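You operate a simulated robot arm through the tools that you are given. There is no shell and no other tool.

You are at the controls of a simulated robot arm. One attempt, no reset.

## Task
Set the resistor box as the test card says and hold the reading.
Fine: box switch on; multimeter on its 2000 ohm range.

The check looks at the end state, three seconds after you hand in, the way a careful person would. Anything else that was tipped, shoved, dropped, spilled or broken makes it a failure.

## Robot
A 7-joint arm with a two-finger parallel gripper, fixed in place. Base frame: the origin is on the floor under the middle of its stand, x ahead of it, y to its left, z up; the work surface is at about z = 0.72. Readings come in m, degrees, newtons and seconds.
With the tool pointing down near the work surface it reaches from about 0.44 to 0.92 m from the base axis. Its first joint turns from -143.0 to 143.0 degrees. Payload 3 kg.
The TCP is the grasp point between the finger pads, 0.03 m short of the fingertips. In the tool frame z runs along the fingers and y along their closing line. Largest opening 0.094 m; finger width 0.028, thickness 0.01; the body of the gripper, 0.05 by 0.096 m, starts 0.055 m behind the TCP.
Orientation is that of the tool frame in the base frame, as a unit quaternion [x, y, z, w]. With the fingers straight down and closing along the base's y, the tool's x points along the base's -x, its y along +y and its z along -z.

## Interface
- The arm moves only by the tool arm_command. Its argument "targets" is text: rows parted by semicolons, each of 6 numbers parted by spaces: the shift along the base's x, y, z in units of 250 mm (1.0 is 250 mm), then the turn, a rotation vector about the base's x, y, z in units of 90 degrees (1.0 is 90 degrees). In form: x y z rx ry rz; .... A call has 1 to 20 rows; each row is the pose to reach, as a shift and turn from the pose commanded when the call began. "claw" is the gripper command, from -1 (shut) to 1 (fully open), values between in proportion, set as the call begins (left out, the last holds). A call with a number of a shift or a turn outside -1 to 1 is refused whole. Each row takes 0.2 s and may step no farther than 0.05 m and 8.6 degrees from the row before; otherwise, or with a gripper value out of range, the whole call is refused. Where a pose cannot be reached the arm comes as near as it can. A force on the tool above 40 N (or 10 N above the force at the start of the call, whichever is more), or a blocked arm, ends the call early, and 0.2 s more pass. Each finger travels about 0.072 m/s and halts on what it meets, pressing with about 32 N; the grip force reading is that of the motor and also rises with nothing between the fingers. The clock runs only during rows and for 0.2 s after the last one: add rows that repeat a pose to give the fingers time. It gives the time, the measured TCP pose, the force on the tool (base axes), the opening and the grip force at its end, in the units of the frame above (readings bear some noise), with the torque about the TCP (base axes, N m) and any sound that the robot's microphone picked up.
- Cameras (640 x 400 px; columns grow to the right, rows downward): "scene" is fixed at [0.0561, 0.5, 1.5287]; the picture's right is [-0.47, -0.88, 0.00], its down [-0.45, 0.24, -0.86] and it looks along [0.76, -0.40, -0.52] (base axes); focal length 324 px, centre (320, 200). "wrist" rides on the gripper at [0.076, 0.014, -0.102] in the tool frame; the picture's right is [-0.18, 0.98, 0.00], its down [-0.75, -0.14, -0.64] and it looks along [-0.63, -0.12, 0.77] (tool axes); focal length 243 px, centre (320, 200). There is no depth. A picture from a camera that has moved, and an enlarged one, comes with that camera's place and axes in the base frame and with its lens. The place of the scene camera against the robot may be out by one fixed shift of up to 0.012 m in any direction.
- grab_frame(camera): a new picture of that camera. The clock stands still meanwhile.
- enlarge(camera, box): a new picture of the part [left, top, right, bottom] of that camera's present view, enlarged. The clock stands still meanwhile.
- hand_in(): hands the job in; it is judged then, once.

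Nothing tells you positions but the pictures and the camera data. Unless the task says otherwise, let go and move clear before handing in.

The tools are called after "Emit:" as name(argument=value, ...) on one line, values as JSON. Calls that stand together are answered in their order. arm_command: Moves the arm, as the interface text tells. Its arguments: {"type":"object","properties":{"targets":{"type":"string"},"claw":{"type":"number"}},"required":["targets"]} The other tools are called the same way: grab_frame (camera) takes a picture; enlarge (camera, box) takes an enlarged picture of a part of a camera's view; hand_in () hands the job in.

At the start:

```text
time_s: 0.0
tool_pos: [0.72, 0.1832, 1.1351]
orientation: [0.0, 1.0, 0.0, 0.001]
force: [-0.1, 0.5, -0.3]
wrist_torque: [0.01, -0.02, 0.01]
finger_gap: 0.0938
finger_force: 0.1
```

scene: 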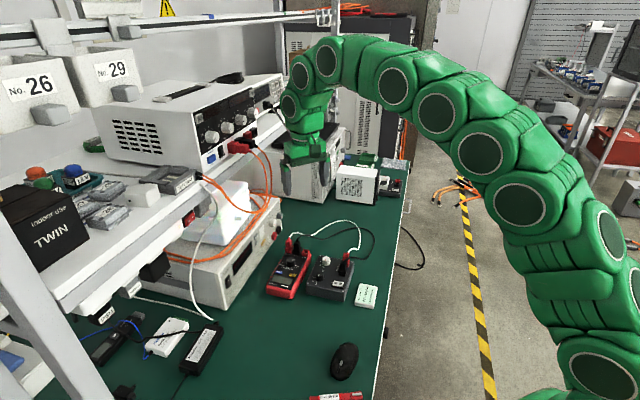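
wrist: 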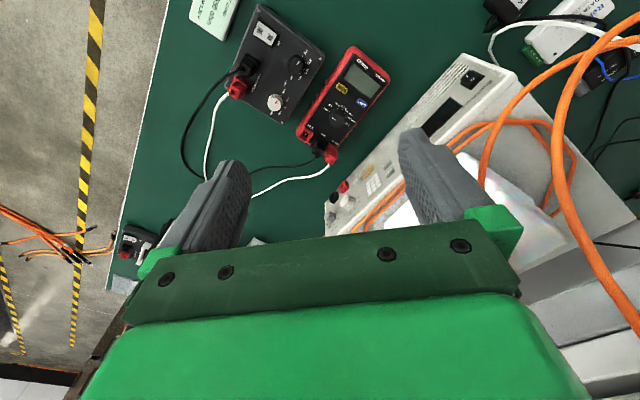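

I see a red multimeter and a dark resistor box with a knob, wired together, on a green bench, with a white card beside them. I'll enlarge the views to read the card, the box and the meter.

Emit:
enlarge(camera="wrist", box=[220, 0, 400, 170])

Emit:
enlarge(camera="wrist", box=[180, 0, 260, 50])

Emit:
enlarge(camera="scene", box=[250, 230, 390, 320])

Emit:
enlarge(camera="scene", box=[345, 275, 385, 315])

```text
2.35 times, centred on (310, 85) of wrist
camera zoom: at [0.6455, 0.198, 1.2373], right [0.18, 0.98, 0.0], down [0.75, -0.14, 0.64], along [0.63, -0.12, -0.77], focal length 571 px, centre (344, 471)
```

zoom: 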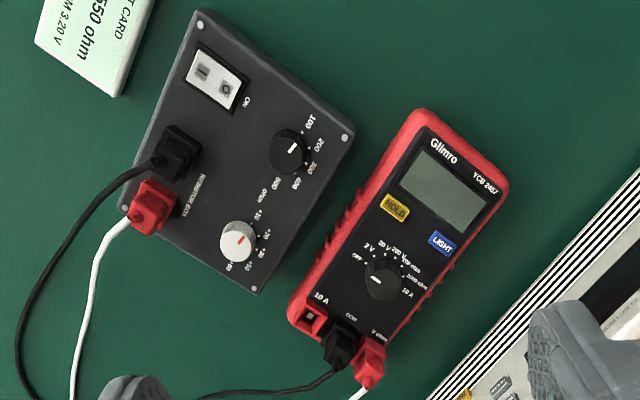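

```text
8.00 times, centred on (220, 25) of wrist
camera zoom: at [0.6455, 0.198, 1.2373], right [0.18, 0.98, 0.0], down [0.75, -0.14, 0.64], along [0.63, -0.12, -0.77], focal length 1941 px, centre (1120, 1600)
```

zoom: 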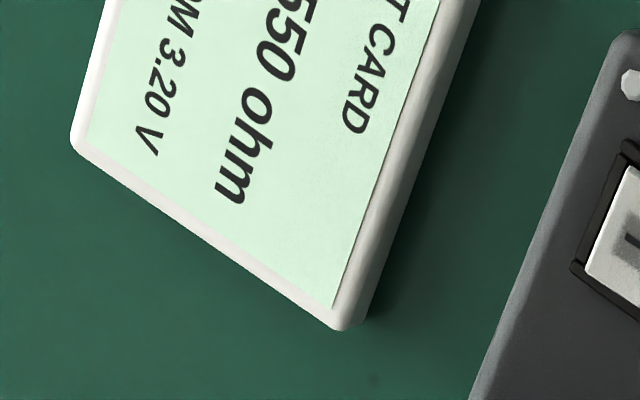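

```text
4.44 times, centred on (320, 275) of scene
camera zoom: at [0.0561, 0.5, 1.5287], right [-0.47, -0.88, 0.0], down [-0.45, 0.24, -0.86], along [0.76, -0.4, -0.52], focal length 1441 px, centre (320, -133)
```

zoom: 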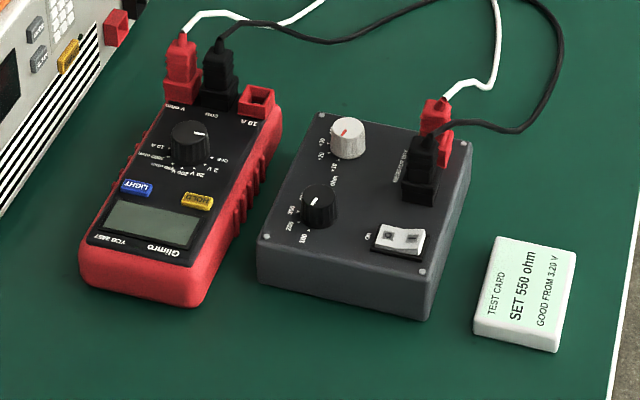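

```text
10.00 times, centred on (365, 295) of scene
camera zoom: at [0.0561, 0.5, 1.5287], right [-0.47, -0.88, 0.0], down [-0.45, 0.24, -0.86], along [0.76, -0.4, -0.52], focal length 3243 px, centre (-130, -750)
```

zoom: 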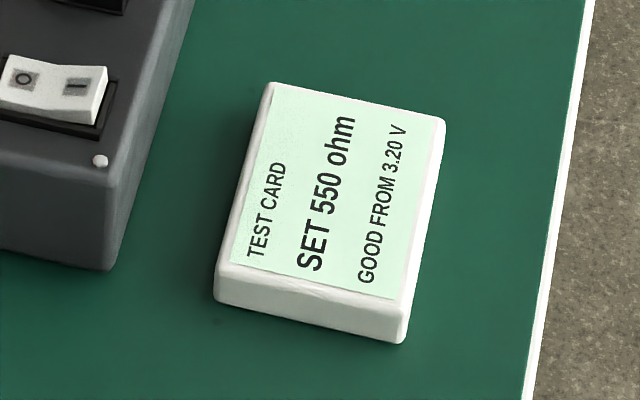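

The card says SET 550 ohm. The box has a black hundreds dial, a white tens dial and a rocker switch. I'll look closer at the dials and the meter legend.

Emit:
enlarge(camera="wrist", box=[280, 25, 330, 85])

Emit:
enlarge(camera="wrist", box=[255, 75, 310, 130])

Emit:
enlarge(camera="wrist", box=[305, 75, 375, 145])

Emit:
enlarge(camera="scene", box=[305, 250, 355, 290])

Emit:
enlarge(camera="scene", box=[262, 240, 317, 285])

```text
6.67 times, centred on (305, 55) of wrist
camera zoom: at [0.6455, 0.198, 1.2373], right [0.18, 0.98, 0.0], down [0.75, -0.14, 0.64], along [0.63, -0.12, -0.77], focal length 1618 px, centre (420, 1167)
```

zoom: 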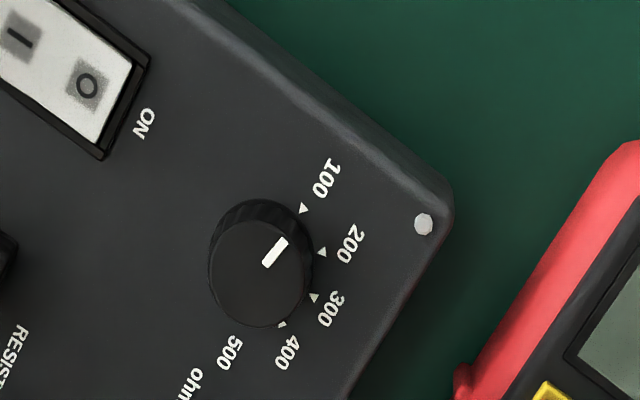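

```text
7.27 times, centred on (282, 102) of wrist
camera zoom: at [0.6455, 0.198, 1.2373], right [0.18, 0.98, 0.0], down [0.75, -0.14, 0.64], along [0.63, -0.12, -0.77], focal length 1764 px, centre (593, 909)
```

zoom: 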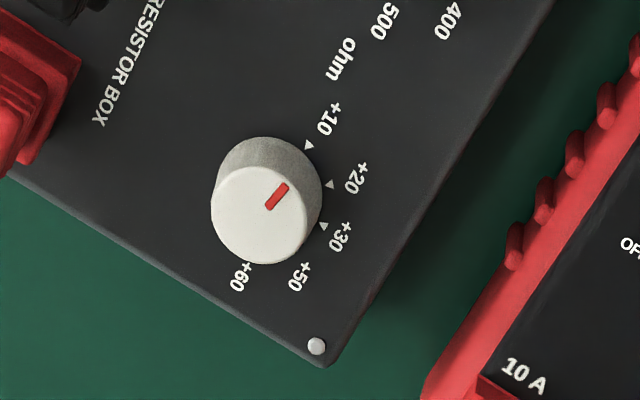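

```text
5.71 times, centred on (340, 110) of wrist
camera zoom: at [0.6455, 0.198, 1.2373], right [0.18, 0.98, 0.0], down [0.75, -0.14, 0.64], along [0.63, -0.12, -0.77], focal length 1386 px, centre (206, 714)
```

zoom: 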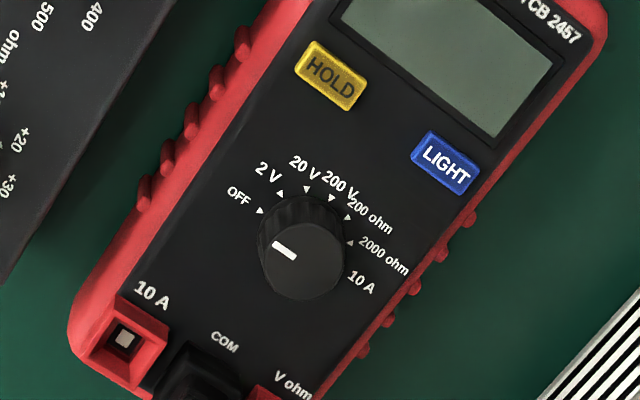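

```text
10.00 times, centred on (330, 270) of scene
camera zoom: at [0.0561, 0.5, 1.5287], right [-0.47, -0.88, 0.0], down [-0.45, 0.24, -0.86], along [0.76, -0.4, -0.52], focal length 3243 px, centre (220, -500)
```

zoom: 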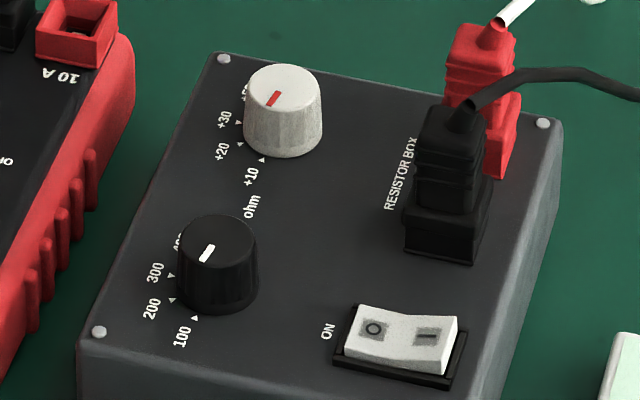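

```text
8.89 times, centred on (290, 262) of scene
camera zoom: at [0.0561, 0.5, 1.5287], right [-0.47, -0.88, 0.0], down [-0.45, 0.24, -0.86], along [0.76, -0.4, -0.52], focal length 2883 px, centre (591, -356)
```

zoom: 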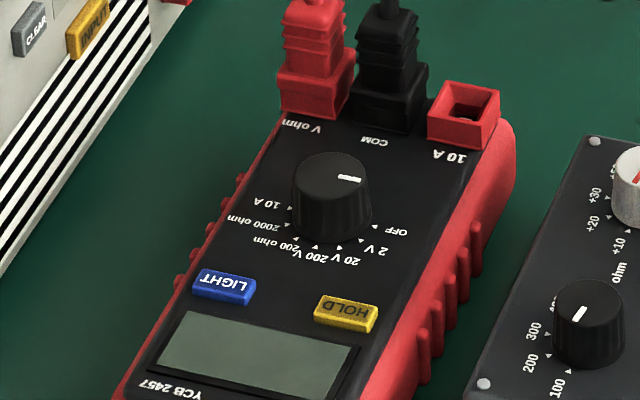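

The dials need to go to 500 and +50, the box rocker on, the meter knob to 2000 ohm, then HOLD pressed. First I'll move the wrist camera closer to get a precise view of both devices.

Emit:
arm_command(targets="-0.096 -0.048 -0.12 0 0 0; -0.192 -0.096 -0.24 0 0 0; -0.288 -0.144 -0.36 0 0 0; -0.384 -0.192 -0.48 0 0 0; -0.48 -0.24 -0.6 0 0 0; -0.48 -0.24 -0.6 0 0 0")

Emit:
grab_frame(camera="wrist")

Emit:
grab_frame(camera="scene")

```text
time_s: 1.4
tool_pos: [0.5992, 0.1241, 0.985]
orientation: [0.0, 1.0, 0.0, 0.0]
force: [0.2, -0.3, -0.5]
wrist_torque: [0.01, -0.02, 0.01]
finger_gap: 0.0935
finger_force: 0.2
```

```text
taken
camera wrist: at [0.5245, 0.138, 1.0878], right [0.18, 0.98, 0.0], down [0.75, -0.14, 0.64], along [0.63, -0.12, -0.77], focal length 243 px, centre (320, 200)
```

wrist: 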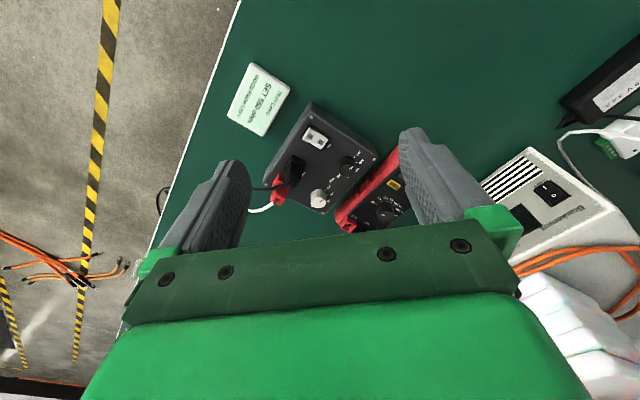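

```text
taken
```

scene: 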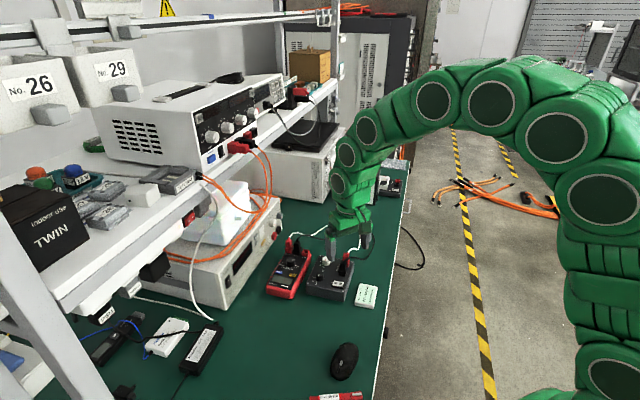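

The fingers hide the middle, so objects must sit near the top of the wrist picture. I'll move forward over the devices for a near-vertical view.

Emit:
arm_command(targets="0.152 0.005 -0.052 0 0 0; 0.304 0.01 -0.104 0 0 0; 0.456 0.015 -0.156 0 0 0; 0.608 0.02 -0.208 0 0 0; 0.76 0.024 -0.26 0 0 0; 0.76 0.024 -0.26 0 0 0")

Emit:
grab_frame(camera="wrist")

Emit:
enlarge(camera="wrist", box=[200, 0, 440, 150])

```text
time_s: 2.8
tool_pos: [0.7919, 0.1297, 0.9198]
orientation: [-0.002, 1.0, 0.0, 0.0]
force: [0.2, -0.3, -0.3]
wrist_torque: [0.02, 0.02, -0.01]
finger_gap: 0.0941
finger_force: 0.0
```

```text
taken
camera wrist: at [0.7164, 0.1449, 1.0221], right [0.18, 0.98, 0.0], down [0.75, -0.14, 0.64], along [0.63, -0.12, -0.77], focal length 243 px, centre (320, 200)
```

wrist: 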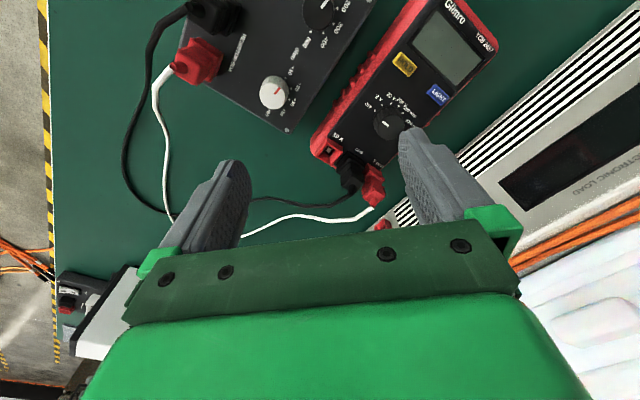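

```text
2.67 times, centred on (320, 75) of wrist
camera zoom: at [0.7164, 0.1449, 1.0221], right [0.18, 0.98, 0.0], down [0.75, -0.14, 0.64], along [0.63, -0.12, -0.77], focal length 647 px, centre (320, 533)
```

zoom: 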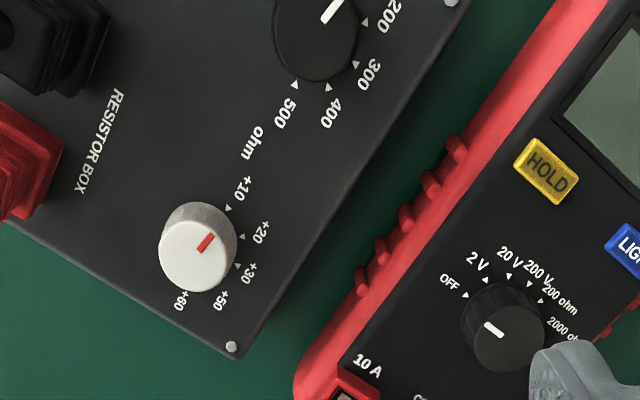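

Good resolution here, but the white knob hides part of its scale. I'll move a little further forward to see the white knob and meter knob from above.

Emit:
arm_command(targets="0.15 0 0 0 0 0; 0.3 0 0 0 0 0; 0.3 0 0 0 0 0")

Emit:
grab_frame(camera="wrist")

Emit:
enlarge(camera="wrist", box=[220, 0, 340, 75])

Emit:
enlarge(camera="wrist", box=[310, 0, 450, 90])

```text
time_s: 3.6
tool_pos: [0.8664, 0.1299, 0.9198]
orientation: [0.0, 1.0, 0.0, 0.0]
force: [0.0, -0.3, 0.7]
wrist_torque: [0.01, 0.0, 0.0]
finger_gap: 0.0941
finger_force: 0.1
```

```text
taken
camera wrist: at [0.7921, 0.1442, 1.0216], right [0.18, 0.98, 0.0], down [0.75, -0.14, 0.64], along [0.63, -0.12, -0.77], focal length 243 px, centre (320, 200)
```

wrist: 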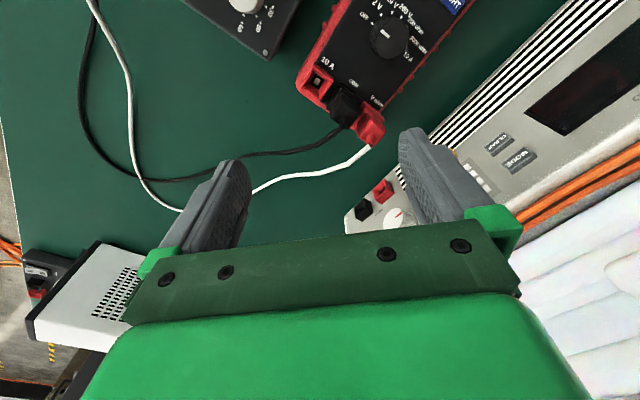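

```text
5.33 times, centred on (280, 38) of wrist
camera zoom: at [0.7921, 0.1442, 1.0216], right [0.18, 0.98, 0.0], down [0.75, -0.14, 0.64], along [0.63, -0.12, -0.77], focal length 1294 px, centre (533, 1067)
```

zoom: 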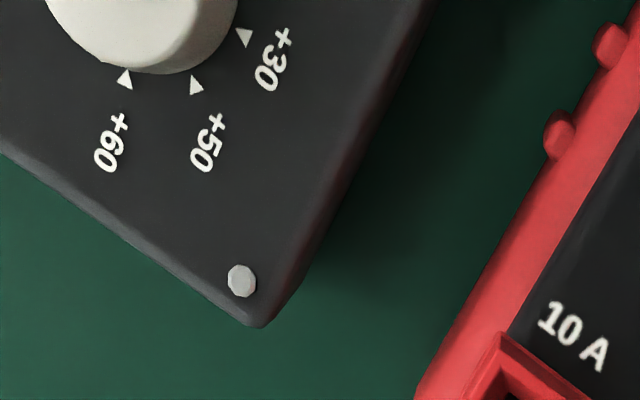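

```text
4.44 times, centred on (380, 45) of wrist
camera zoom: at [0.7921, 0.1442, 1.0216], right [0.18, 0.98, 0.0], down [0.75, -0.14, 0.64], along [0.63, -0.12, -0.77], focal length 1078 px, centre (53, 889)
```

zoom: 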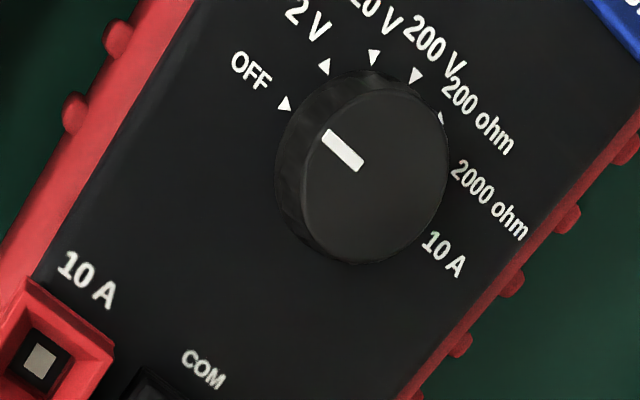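

The white scale reads +10, +20, +30, +50, +60, so +50 is the fourth mark. I'll take more views over the box to locate its knobs and switch in stereo.

Emit:
arm_command(targets="-0.19 -0.04 0 0 0 0; -0.38 -0.08 0 0 0 0; -0.5 -0.1 0 0 0 0; -0.5 -0.1 0 0 0 0")

Emit:
grab_frame(camera="wrist")

Emit:
enlarge(camera="wrist", box=[280, 0, 400, 75])

Emit:
enlarge(camera="wrist", box=[240, 60, 360, 135])

Emit:
enlarge(camera="wrist", box=[200, 0, 320, 75])

```text
time_s: 4.6
tool_pos: [0.741, 0.1056, 0.9209]
orientation: [0.0, 1.0, -0.001, 0.0]
force: [-0.2, -0.3, 0.5]
wrist_torque: [-0.02, 0.0, 0.01]
finger_gap: 0.094
finger_force: 0.1
```

```text
taken
camera wrist: at [0.6659, 0.119, 1.0225], right [0.18, 0.98, 0.0], down [0.75, -0.14, 0.64], along [0.63, -0.12, -0.77], focal length 243 px, centre (320, 200)
```

wrist: 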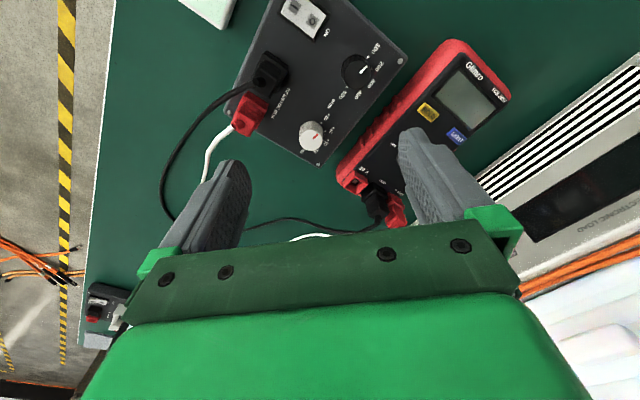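

```text
5.33 times, centred on (340, 38) of wrist
camera zoom: at [0.6659, 0.119, 1.0225], right [0.18, 0.98, 0.0], down [0.75, -0.14, 0.64], along [0.63, -0.12, -0.77], focal length 1294 px, centre (213, 1067)
```

zoom: 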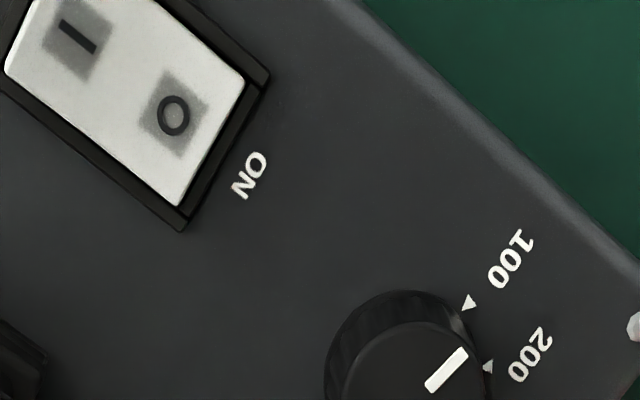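

```text
5.33 times, centred on (300, 98) of wrist
camera zoom: at [0.6659, 0.119, 1.0225], right [0.18, 0.98, 0.0], down [0.75, -0.14, 0.64], along [0.63, -0.12, -0.77], focal length 1294 px, centre (427, 747)
```

zoom: 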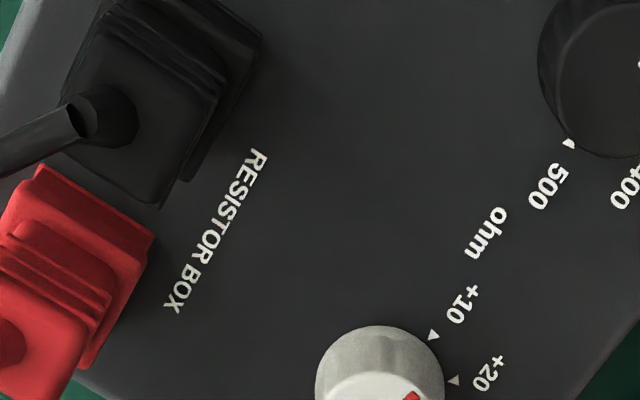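

```text
5.33 times, centred on (260, 38) of wrist
camera zoom: at [0.6659, 0.119, 1.0225], right [0.18, 0.98, 0.0], down [0.75, -0.14, 0.64], along [0.63, -0.12, -0.77], focal length 1294 px, centre (640, 1067)
```

zoom: 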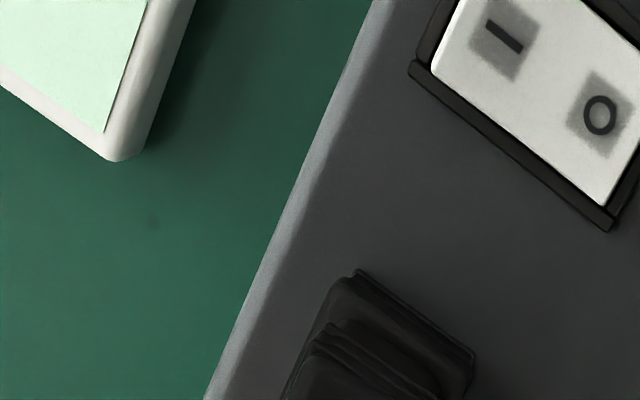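

Now more centred enlargements of each control, plus the rocker from the scene camera to see which side is down.

Emit:
enlarge(camera="wrist", box=[330, 45, 394, 95])

Emit:
enlarge(camera="wrist", box=[280, 112, 344, 162])

Emit:
enlarge(camera="wrist", box=[270, 0, 334, 50])

Emit:
enlarge(camera="scene", box=[334, 277, 354, 291])

Emit:
enlarge(camera="wrist", box=[400, 90, 480, 150])

```text
8.00 times, centred on (362, 70) of wrist
camera zoom: at [0.6659, 0.119, 1.0225], right [0.18, 0.98, 0.0], down [0.75, -0.14, 0.64], along [0.63, -0.12, -0.77], focal length 1941 px, centre (-16, 1240)
```

zoom: 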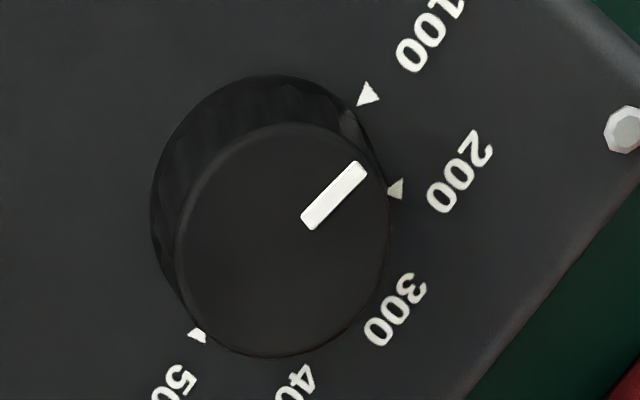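

```text
8.00 times, centred on (312, 137) of wrist
camera zoom: at [0.6659, 0.119, 1.0225], right [0.18, 0.98, 0.0], down [0.75, -0.14, 0.64], along [0.63, -0.12, -0.77], focal length 1941 px, centre (384, 704)
```

zoom: 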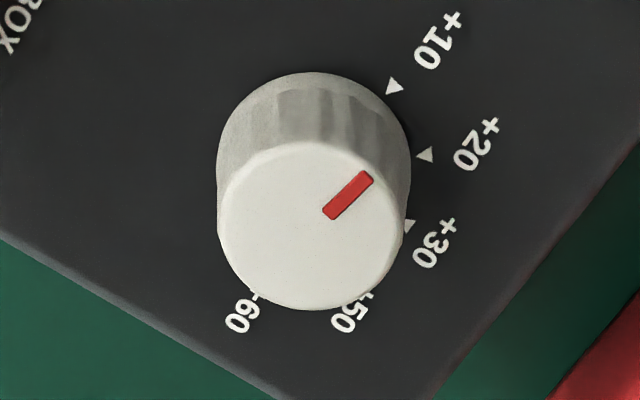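

```text
8.00 times, centred on (302, 25) of wrist
camera zoom: at [0.6659, 0.119, 1.0225], right [0.18, 0.98, 0.0], down [0.75, -0.14, 0.64], along [0.63, -0.12, -0.77], focal length 1941 px, centre (464, 1600)
```

zoom: 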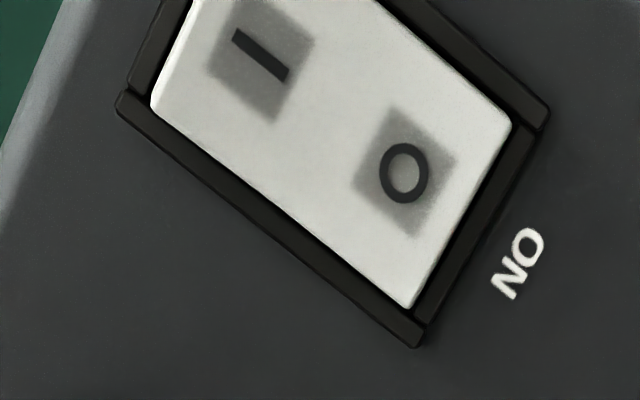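

```text
16.00 times, centred on (344, 284) of scene
camera zoom: at [0.0561, 0.5, 1.5287], right [-0.47, -0.88, 0.0], down [-0.45, 0.24, -0.86], along [0.76, -0.4, -0.52], focal length 5189 px, centre (-64, -1144)
```

zoom: 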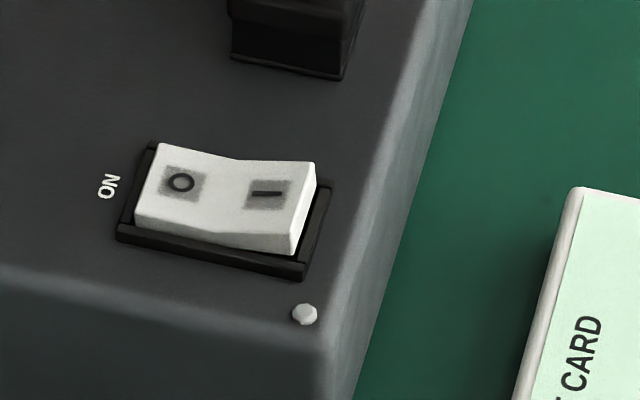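

```text
6.67 times, centred on (440, 120) of wrist
camera zoom: at [0.6659, 0.119, 1.0225], right [0.18, 0.98, 0.0], down [0.75, -0.14, 0.64], along [0.63, -0.12, -0.77], focal length 1618 px, centre (-480, 733)
```

zoom: 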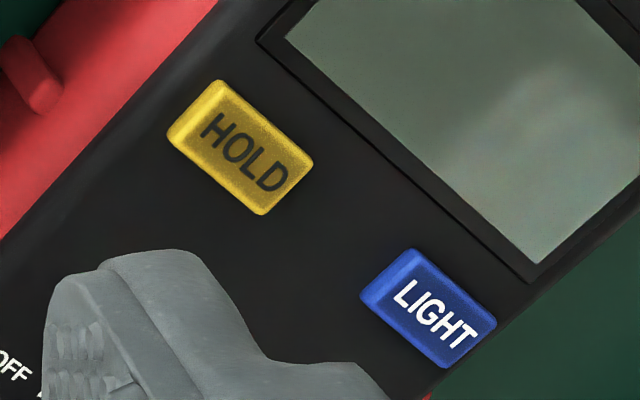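

The black dial points at 100 (axis about x 0.726, y 0.143), the white dial at +10 (about 0.780, 0.088), and the meter knob at OFF (about 0.830, 0.198). Panels are near z 0.765 and knob tops near 0.782. All three need clockwise turns seen from above: about −165°, −122° and −150°. I'll start by hovering over the black knob, turned +41°, with the gripper partly open.

Emit:
arm_command(targets="-0.012 0.03 -0.048 0 0 0.092; -0.024 0.06 -0.096 0 0 0.184; -0.036 0.09 -0.145 0 0 0.275; -0.048 0.12 -0.193 0 0 0.367; -0.06 0.15 -0.241 0 0 0.459; -0.06 0.15 -0.241 0 0 0.459", claw=0.1)

Emit:
grab_frame(camera="wrist")

Emit:
enlarge(camera="wrist", box=[240, 130, 400, 230])

Emit:
enlarge(camera="scene", box=[250, 200, 410, 310])

```text
time_s: 6.0
tool_pos: [0.7263, 0.1422, 0.8596]
orientation: [-0.354, 0.935, 0.001, 0.0]
force: [-0.3, -0.4, 0.6]
wrist_torque: [0.02, -0.01, -0.02]
finger_gap: 0.0519
finger_force: 0.0
```

```text
taken
camera wrist: at [0.6604, 0.1028, 0.962], right [-0.51, 0.86, 0.0], down [0.66, 0.39, 0.64], along [0.55, 0.33, -0.77], focal length 243 px, centre (320, 200)
```

wrist: 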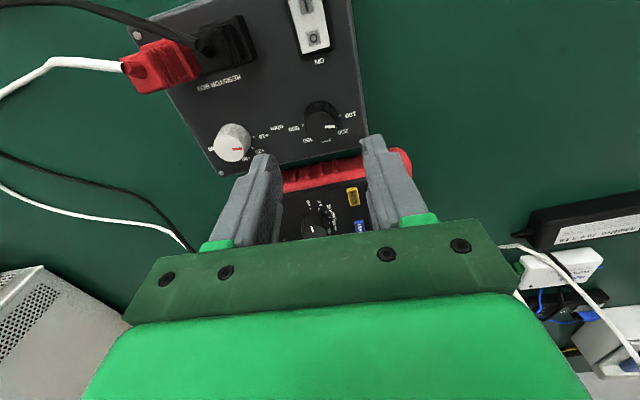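

```text
4.00 times, centred on (320, 180) of wrist
camera zoom: at [0.6604, 0.1028, 0.962], right [-0.51, 0.86, 0.0], down [0.66, 0.39, 0.64], along [0.55, 0.33, -0.77], focal length 970 px, centre (320, 280)
```

zoom: 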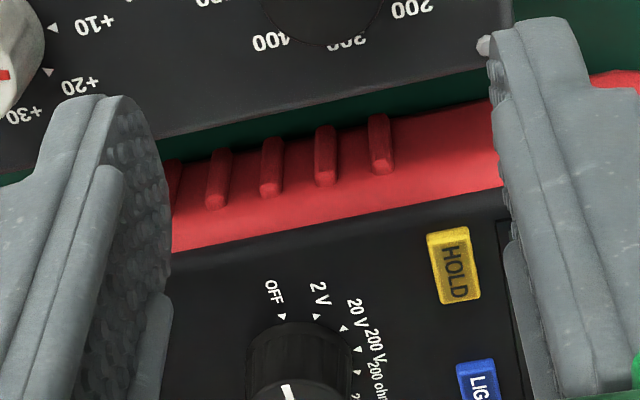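

```text
3.64 times, centred on (330, 255) of scene
camera zoom: at [0.0561, 0.5, 1.5287], right [-0.47, -0.88, 0.0], down [-0.45, 0.24, -0.86], along [0.76, -0.4, -0.52], focal length 1179 px, centre (284, 0)
```

zoom: 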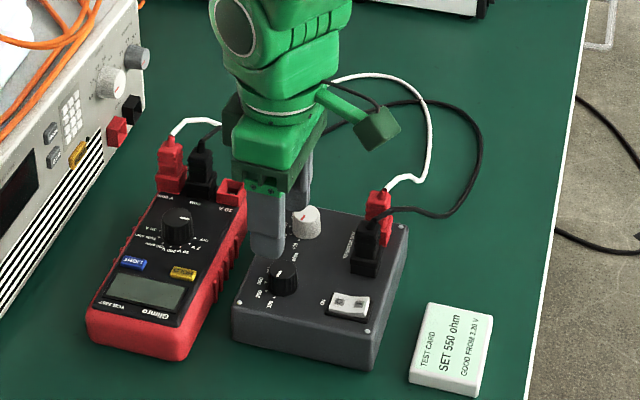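

The view matches the geometry. I'll zoom on the black knob to refine its position before descending.

Emit:
enlarge(camera="wrist", box=[290, 90, 354, 140])

Emit:
enlarge(camera="wrist", box=[200, 110, 264, 160])

```text
8.00 times, centred on (322, 115) of wrist
camera zoom: at [0.6604, 0.1028, 0.962], right [-0.51, 0.86, 0.0], down [0.66, 0.39, 0.64], along [0.55, 0.33, -0.77], focal length 1941 px, centre (304, 880)
```

zoom: 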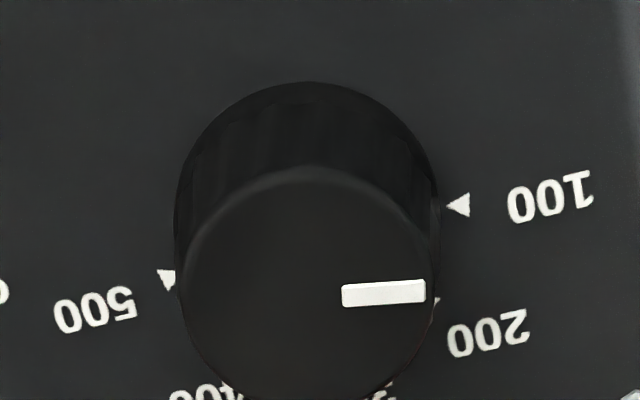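

```text
8.00 times, centred on (232, 135) of wrist
camera zoom: at [0.6604, 0.1028, 0.962], right [-0.51, 0.86, 0.0], down [0.66, 0.39, 0.64], along [0.55, 0.33, -0.77], focal length 1941 px, centre (1024, 720)
```

zoom: 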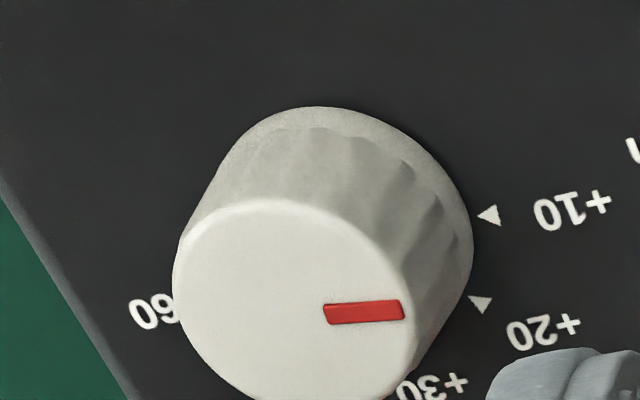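

Knob centre agrees with the current TCP x, y to within about a millimetre. I'll descend straight to z ≈ 0.801 with the fingers either side of the black knob.

Emit:
arm_command(targets="0 0 -0.08 0 0 0; 0 0 -0.16 0 0 0; 0 0 -0.236 0 0 0; 0 0 -0.236 0 0 0")

Emit:
grab_frame(camera="wrist")

Emit:
enlarge(camera="wrist", box=[240, 130, 400, 230])

Emit:
enlarge(camera="scene", box=[290, 230, 370, 310])

```text
time_s: 7.0
tool_pos: [0.7263, 0.1423, 0.801]
orientation: [-0.354, 0.935, 0.0, 0.0]
force: [0.3, -0.3, 0.2]
wrist_torque: [0.03, -0.01, 0.02]
finger_gap: 0.0518
finger_force: 0.0
```

```text
taken
camera wrist: at [0.6602, 0.1025, 0.9027], right [-0.51, 0.86, 0.0], down [0.66, 0.39, 0.64], along [0.55, 0.33, -0.77], focal length 243 px, centre (320, 200)
```

wrist: 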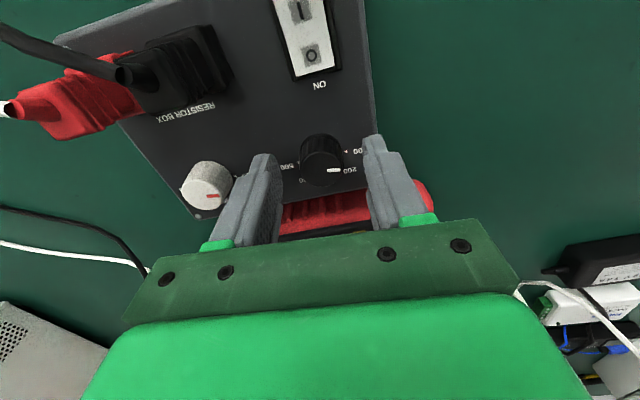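

```text
4.00 times, centred on (320, 180) of wrist
camera zoom: at [0.6602, 0.1025, 0.9027], right [-0.51, 0.86, 0.0], down [0.66, 0.39, 0.64], along [0.55, 0.33, -0.77], focal length 970 px, centre (320, 280)
```

zoom: 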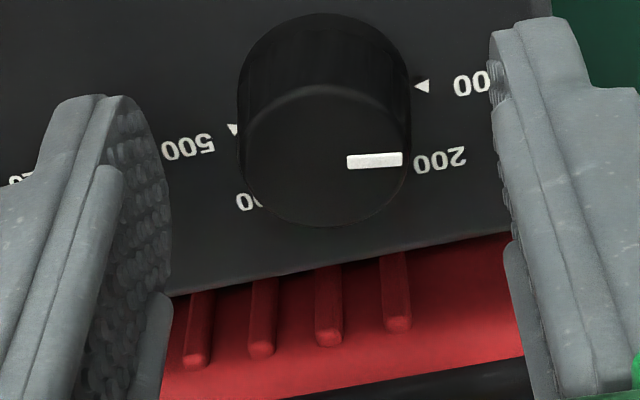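

```text
5.00 times, centred on (330, 270) of scene
camera zoom: at [0.0561, 0.5, 1.5287], right [-0.47, -0.88, 0.0], down [-0.45, 0.24, -0.86], along [0.76, -0.4, -0.52], focal length 1622 px, centre (270, -150)
```

zoom: 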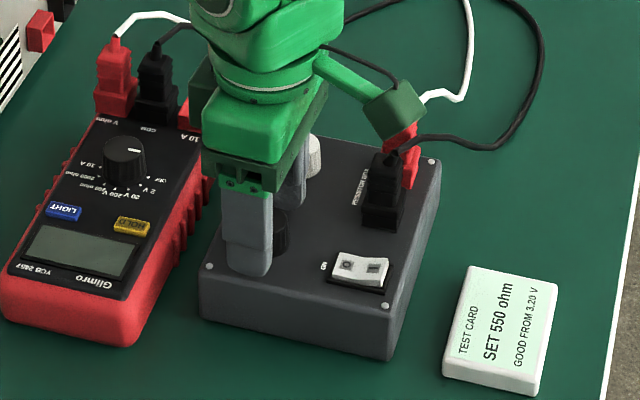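

Fingers straddle the knob; the knob sits about 1 mm toward one finger. I'll nudge to centre, then close on it.

Emit:
arm_command(targets="-0.002 0.0036 0 0 0 0")

Emit:
arm_command(targets="0 0 0 0 0 0; 0 0 0 0 0 0; 0 0 0 0 0 0", claw=-1)

Emit:
enlarge(camera="wrist", box=[240, 110, 400, 210])

Emit:
enlarge(camera="scene", box=[290, 230, 370, 310])

```text
time_s: 7.4
tool_pos: [0.7258, 0.1437, 0.8005]
orientation: [-0.353, 0.935, 0.0, 0.0]
force: [0.3, 0.6, -0.4]
wrist_torque: [0.02, 0.01, 0.01]
finger_gap: 0.0518
finger_force: 0.0
```

```text
time_s: 8.2
tool_pos: [0.7263, 0.1432, 0.8016]
orientation: [-0.353, 0.936, 0.0, 0.0]
force: [1.7, 0.6, 0.5]
wrist_torque: [0.01, -0.08, -0.05]
finger_gap: 0.0246
finger_force: 32.0
```

```text
4.00 times, centred on (320, 160) of wrist
camera zoom: at [0.6598, 0.1033, 0.903], right [-0.51, 0.86, 0.0], down [0.66, 0.39, 0.64], along [0.55, 0.33, -0.77], focal length 970 px, centre (320, 360)
```

zoom: 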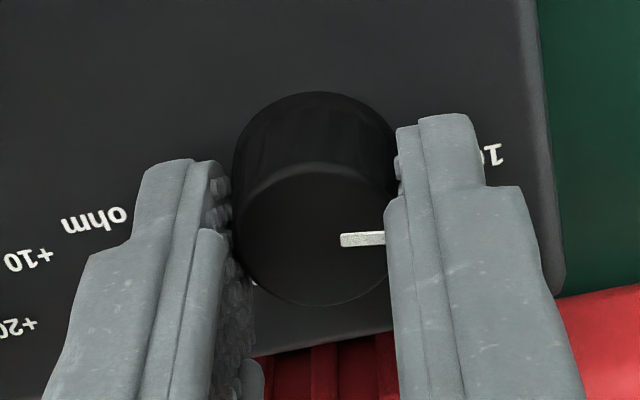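

```text
5.00 times, centred on (330, 270) of scene
camera zoom: at [0.0561, 0.5, 1.5287], right [-0.47, -0.88, 0.0], down [-0.45, 0.24, -0.86], along [0.76, -0.4, -0.52], focal length 1622 px, centre (270, -150)
```

zoom: 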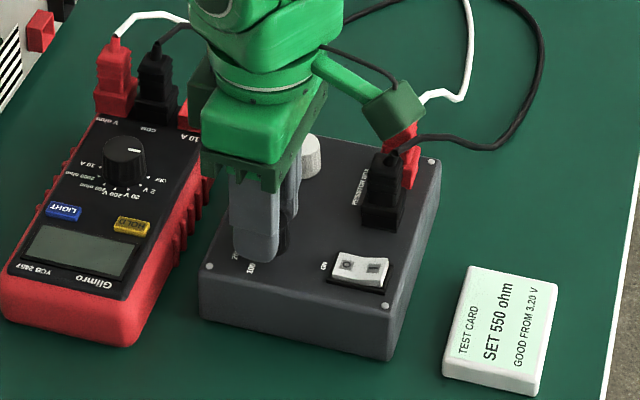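

A clean grip at 24.6 mm with almost no side force. I'll turn −82.6° (100 → 300).

Emit:
arm_command(targets="0 0 0 0 0 -0.0918; 0 0 0 0 0 -0.1836; 0 0 0 0 0 -0.2754; 0 0 0 0 0 -0.3672; 0 0 0 0 0 -0.459; 0 0 0 0 0 -0.5508; 0 0 0 0 0 -0.6426; 0 0 0 0 0 -0.7344; 0 0 0 0 0 -0.8262; 0 0 0 0 0 -0.918; 0 0 0 0 0 -0.918")

Emit:
enlarge(camera="wrist", box=[240, 110, 400, 210])

Emit:
enlarge(camera="scene", box=[290, 230, 370, 310])

```text
time_s: 10.6
tool_pos: [0.7253, 0.1422, 0.8023]
orientation: [0.354, 0.935, 0.0, 0.0]
force: [-4.5, -7.0, 2.0]
wrist_torque: [-0.17, 0.16, 0.02]
finger_gap: 0.0247
finger_force: 31.4
```

```text
4.00 times, centred on (320, 160) of wrist
camera zoom: at [0.6783, 0.2043, 0.9032], right [0.79, 0.62, 0.0], down [0.47, -0.6, 0.64], along [0.4, -0.51, -0.77], focal length 970 px, centre (320, 360)
```

zoom: 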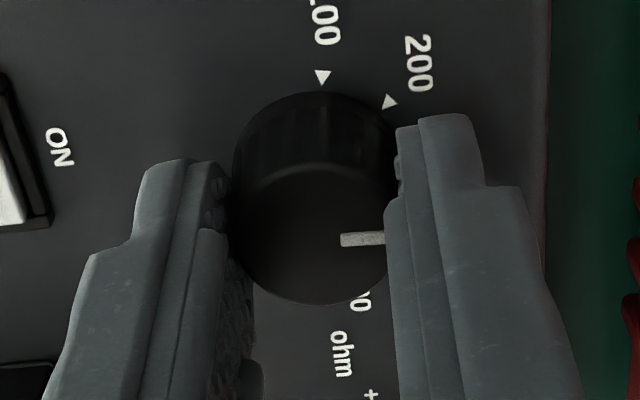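

```text
5.00 times, centred on (330, 270) of scene
camera zoom: at [0.0561, 0.5, 1.5287], right [-0.47, -0.88, 0.0], down [-0.45, 0.24, -0.86], along [0.76, -0.4, -0.52], focal length 1622 px, centre (270, -150)
```

zoom: 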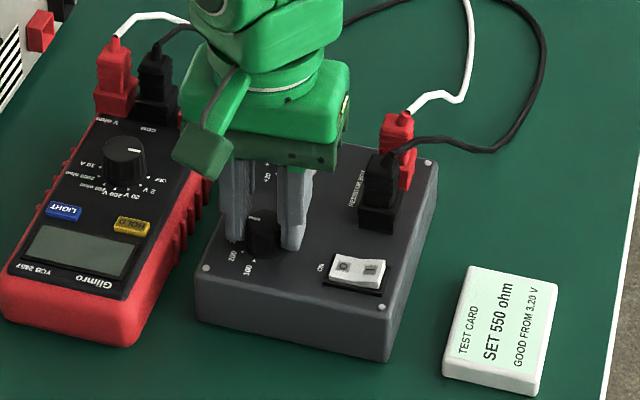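

The knob turned with the gripper to 300; the box moved at most a millimetre or two. I'll release, lift slightly and re-measure before the second turn.

Emit:
arm_command(targets="0 0 0 0 0 0; 0 0 0 0 0 0; 0 0 0 0 0 0", claw=0.1)

Emit:
arm_command(targets="0 0 0.1 0 0 0; 0 0 0.16 0 0 0; 0 0 0.16 0 0 0.09; 0 0 0.16 0 0 0.18; 0 0 0.16 0 0 0.27; 0 0 0.16 0 0 0.36; 0 0 0.16 0 0 0.459; 0 0 0.16 0 0 0.55; 0 0 0.16 0 0 0.6426; 0 0 0.16 0 0 0.7344; 0 0 0.16 0 0 0.8262; 0 0 0.16 0 0 0.918; 0 0 0.16 0 0 0.918")

Emit:
enlarge(camera="wrist", box=[240, 90, 400, 190])

Emit:
enlarge(camera="scene", box=[290, 230, 370, 310])

```text
time_s: 11.4
tool_pos: [0.7256, 0.143, 0.8013]
orientation: [0.353, 0.936, 0.0, -0.001]
force: [-1.2, 0.4, -0.5]
wrist_torque: [-0.02, -0.04, 0.0]
finger_gap: 0.0516
finger_force: 0.0
```

```text
refused: row 7 steps farther than a row can; nothing moved
```

```text
4.00 times, centred on (320, 140) of wrist
camera zoom: at [0.6783, 0.2041, 0.9032], right [0.79, 0.62, 0.0], down [0.47, -0.6, 0.64], along [0.4, -0.51, -0.77], focal length 970 px, centre (320, 440)
```

zoom: 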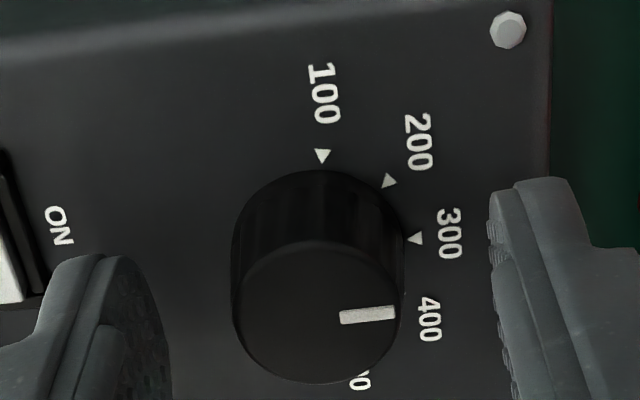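

```text
5.00 times, centred on (330, 270) of scene
camera zoom: at [0.0561, 0.5, 1.5287], right [-0.47, -0.88, 0.0], down [-0.45, 0.24, -0.86], along [0.76, -0.4, -0.52], focal length 1622 px, centre (270, -150)
```

zoom: 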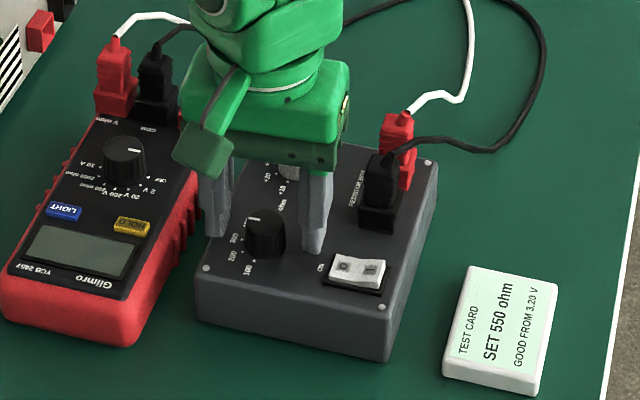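

The knob is on 300 and centred on the TCP. I'll rotate the open gripper back +82.6° in place (nothing within its sweep), and check alignment before re-gripping.

Emit:
arm_command(targets="0 0 0 0 0 0.0918; 0 0 0 0 0 0.1836; 0 0 0 0 0 0.2754; 0 0 0 0 0 0.3672; 0 0 0 0 0 0.459; 0 0 0 0 0 0.5508; 0 0 0 0 0 0.6426; 0 0 0 0 0 0.7344; 0 0 0 0 0 0.8262; 0 0 0 0 0 0.918; 0 0 0 0 0 0.918")

Emit:
enlarge(camera="wrist", box=[240, 90, 400, 190])

```text
time_s: 13.8
tool_pos: [0.7256, 0.1426, 0.8018]
orientation: [-0.354, 0.935, 0.0, 0.0]
force: [0.5, 0.2, -0.3]
wrist_torque: [0.02, 0.03, 0.0]
finger_gap: 0.0519
finger_force: 0.1
```

```text
4.00 times, centred on (320, 140) of wrist
camera zoom: at [0.6595, 0.1032, 0.903], right [-0.51, 0.86, 0.0], down [0.66, 0.39, 0.64], along [0.55, 0.33, -0.77], focal length 970 px, centre (320, 440)
```

zoom: 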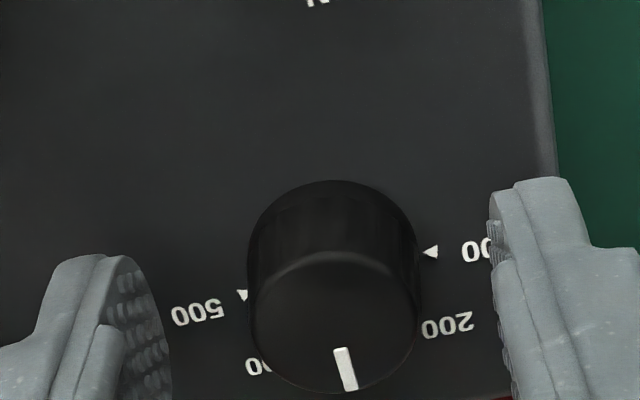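

Comparing the two opposite-yaw views, the knob axis sits about (−1.6, +1.6) mm from the TCP. I'll correct that before gripping, so the turn won't drag the box.

Emit:
arm_command(targets="-0.0064 0.0064 0 0 0 0; -0.0064 0.0064 0 0 0 0")

Emit:
enlarge(camera="wrist", box=[240, 90, 400, 190])

```text
time_s: 14.4
tool_pos: [0.7234, 0.1462, 0.8011]
orientation: [-0.354, 0.935, 0.0, 0.0]
force: [0.3, -0.1, -0.2]
wrist_torque: [0.0, 0.01, -0.02]
finger_gap: 0.0519
finger_force: 0.1
```

```text
4.00 times, centred on (320, 140) of wrist
camera zoom: at [0.6579, 0.1051, 0.9031], right [-0.51, 0.86, 0.0], down [0.66, 0.39, 0.64], along [0.55, 0.33, -0.77], focal length 970 px, centre (320, 440)
```

zoom: 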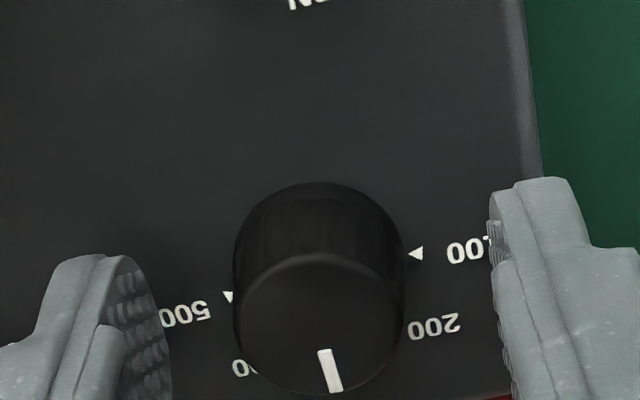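

Now the knob is centred in the gripper. Closing and turning −82.6° (300 → 500).

Emit:
arm_command(targets="0 0 0 0 0 0; 0 0 0 0 0 0; 0 0 0 0 0 0", claw=-1)

Emit:
arm_command(targets="0 0 0 0 0 -0.0918; 0 0 0 0 0 -0.1836; 0 0 0 0 0 -0.2754; 0 0 0 0 0 -0.3672; 0 0 0 0 0 -0.459; 0 0 0 0 0 -0.5508; 0 0 0 0 0 -0.6426; 0 0 0 0 0 -0.7344; 0 0 0 0 0 -0.8262; 0 0 0 0 0 -0.918; 0 0 0 0 0 -0.918")

Emit:
arm_command(targets="0 0 0 0 0 0; 0 0 0 0 0 0; 0 0 0 0 0 0", claw=0.1)

Emit:
enlarge(camera="wrist", box=[240, 90, 400, 190])

Emit:
enlarge(camera="scene", box=[290, 230, 370, 310])

```text
time_s: 15.2
tool_pos: [0.7245, 0.1451, 0.8018]
orientation: [-0.352, 0.936, 0.0, 0.0]
force: [3.3, -2.5, -0.3]
wrist_torque: [-0.04, -0.12, 0.0]
finger_gap: 0.0242
finger_force: 32.3
```

```text
time_s: 17.6
tool_pos: [0.7233, 0.1448, 0.8011]
orientation: [0.353, 0.936, 0.001, 0.0]
force: [-1.5, -3.4, 4.2]
wrist_torque: [0.03, 0.18, 0.43]
finger_gap: 0.0249
finger_force: 31.7
```

```text
time_s: 18.4
tool_pos: [0.724, 0.1456, 0.801]
orientation: [0.353, 0.936, 0.0, 0.0]
force: [0.1, 0.5, -0.6]
wrist_torque: [-0.02, 0.0, 0.04]
finger_gap: 0.0518
finger_force: 0.1
```

```text
4.00 times, centred on (320, 140) of wrist
camera zoom: at [0.6765, 0.2058, 0.903], right [0.79, 0.62, 0.0], down [0.47, -0.6, 0.64], along [0.4, -0.51, -0.77], focal length 970 px, centre (320, 440)
```

zoom: 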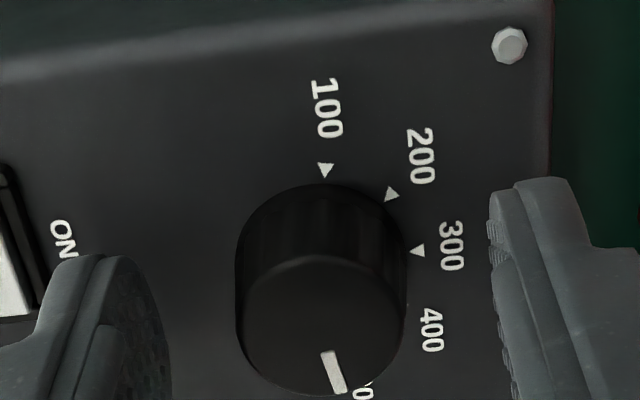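

```text
5.00 times, centred on (330, 270) of scene
camera zoom: at [0.0561, 0.5, 1.5287], right [-0.47, -0.88, 0.0], down [-0.45, 0.24, -0.86], along [0.76, -0.4, -0.52], focal length 1622 px, centre (270, -150)
```

zoom: 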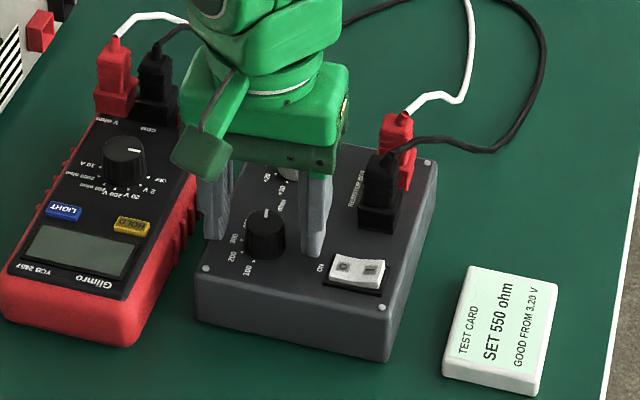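

Black dial now points at 500 and the box barely moved. I'll lift, move over the white knob and return the yaw to +41°.

Emit:
arm_command(targets="0 0 0.12 0 0 0; 0 0 0.24 0 0 0; 0.022 -0.022 0.24 0 0 0.0918; 0.044 -0.044 0.24 0 0 0.1836; 0.066 -0.066 0.24 0 0 0.2754; 0.088 -0.088 0.24 0 0 0.3672; 0.11 -0.11 0.24 0 0 0.459; 0.132 -0.132 0.24 0 0 0.5508; 0.154 -0.154 0.24 0 0 0.6426; 0.176 -0.176 0.24 0 0 0.7344; 0.199 -0.199 0.24 0 0 0.8262; 0.2216 -0.222 0.24 0 0 0.918; 0.2216 -0.222 0.24 0 0 0.918")

Emit:
grab_frame(camera="wrist")

Emit:
enlarge(camera="wrist", box=[240, 70, 400, 170])

```text
time_s: 21.2
tool_pos: [0.778, 0.0891, 0.8621]
orientation: [-0.354, 0.935, 0.0, -0.001]
force: [0.0, 0.6, 0.1]
wrist_torque: [0.0, -0.01, 0.02]
finger_gap: 0.0518
finger_force: 0.0
```

```text
taken
camera wrist: at [0.7133, 0.0492, 0.9632], right [-0.51, 0.86, 0.0], down [0.66, 0.39, 0.64], along [0.55, 0.33, -0.77], focal length 243 px, centre (320, 200)
```

wrist: 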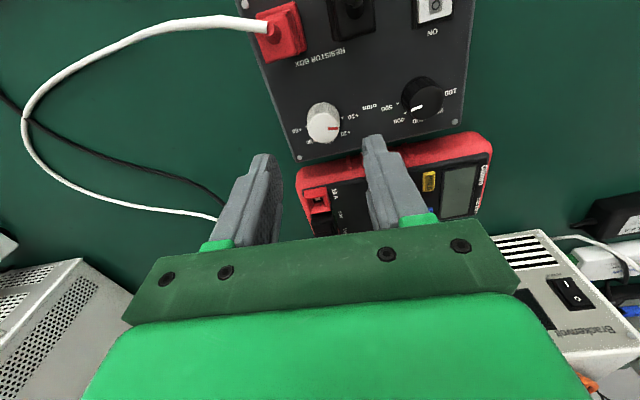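

```text
4.00 times, centred on (320, 120) of wrist
camera zoom: at [0.7133, 0.0492, 0.9632], right [-0.51, 0.86, 0.0], down [0.66, 0.39, 0.64], along [0.55, 0.33, -0.77], focal length 970 px, centre (320, 520)
```

zoom: 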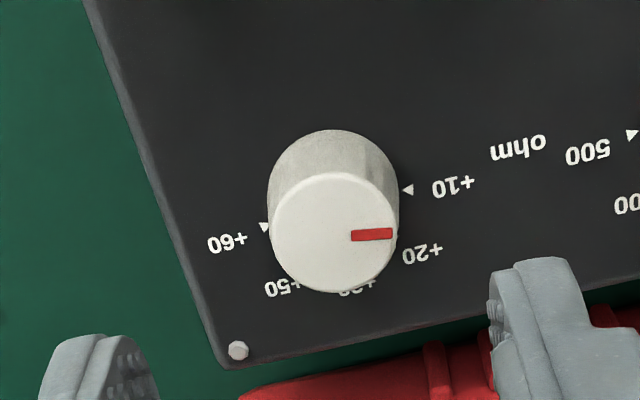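

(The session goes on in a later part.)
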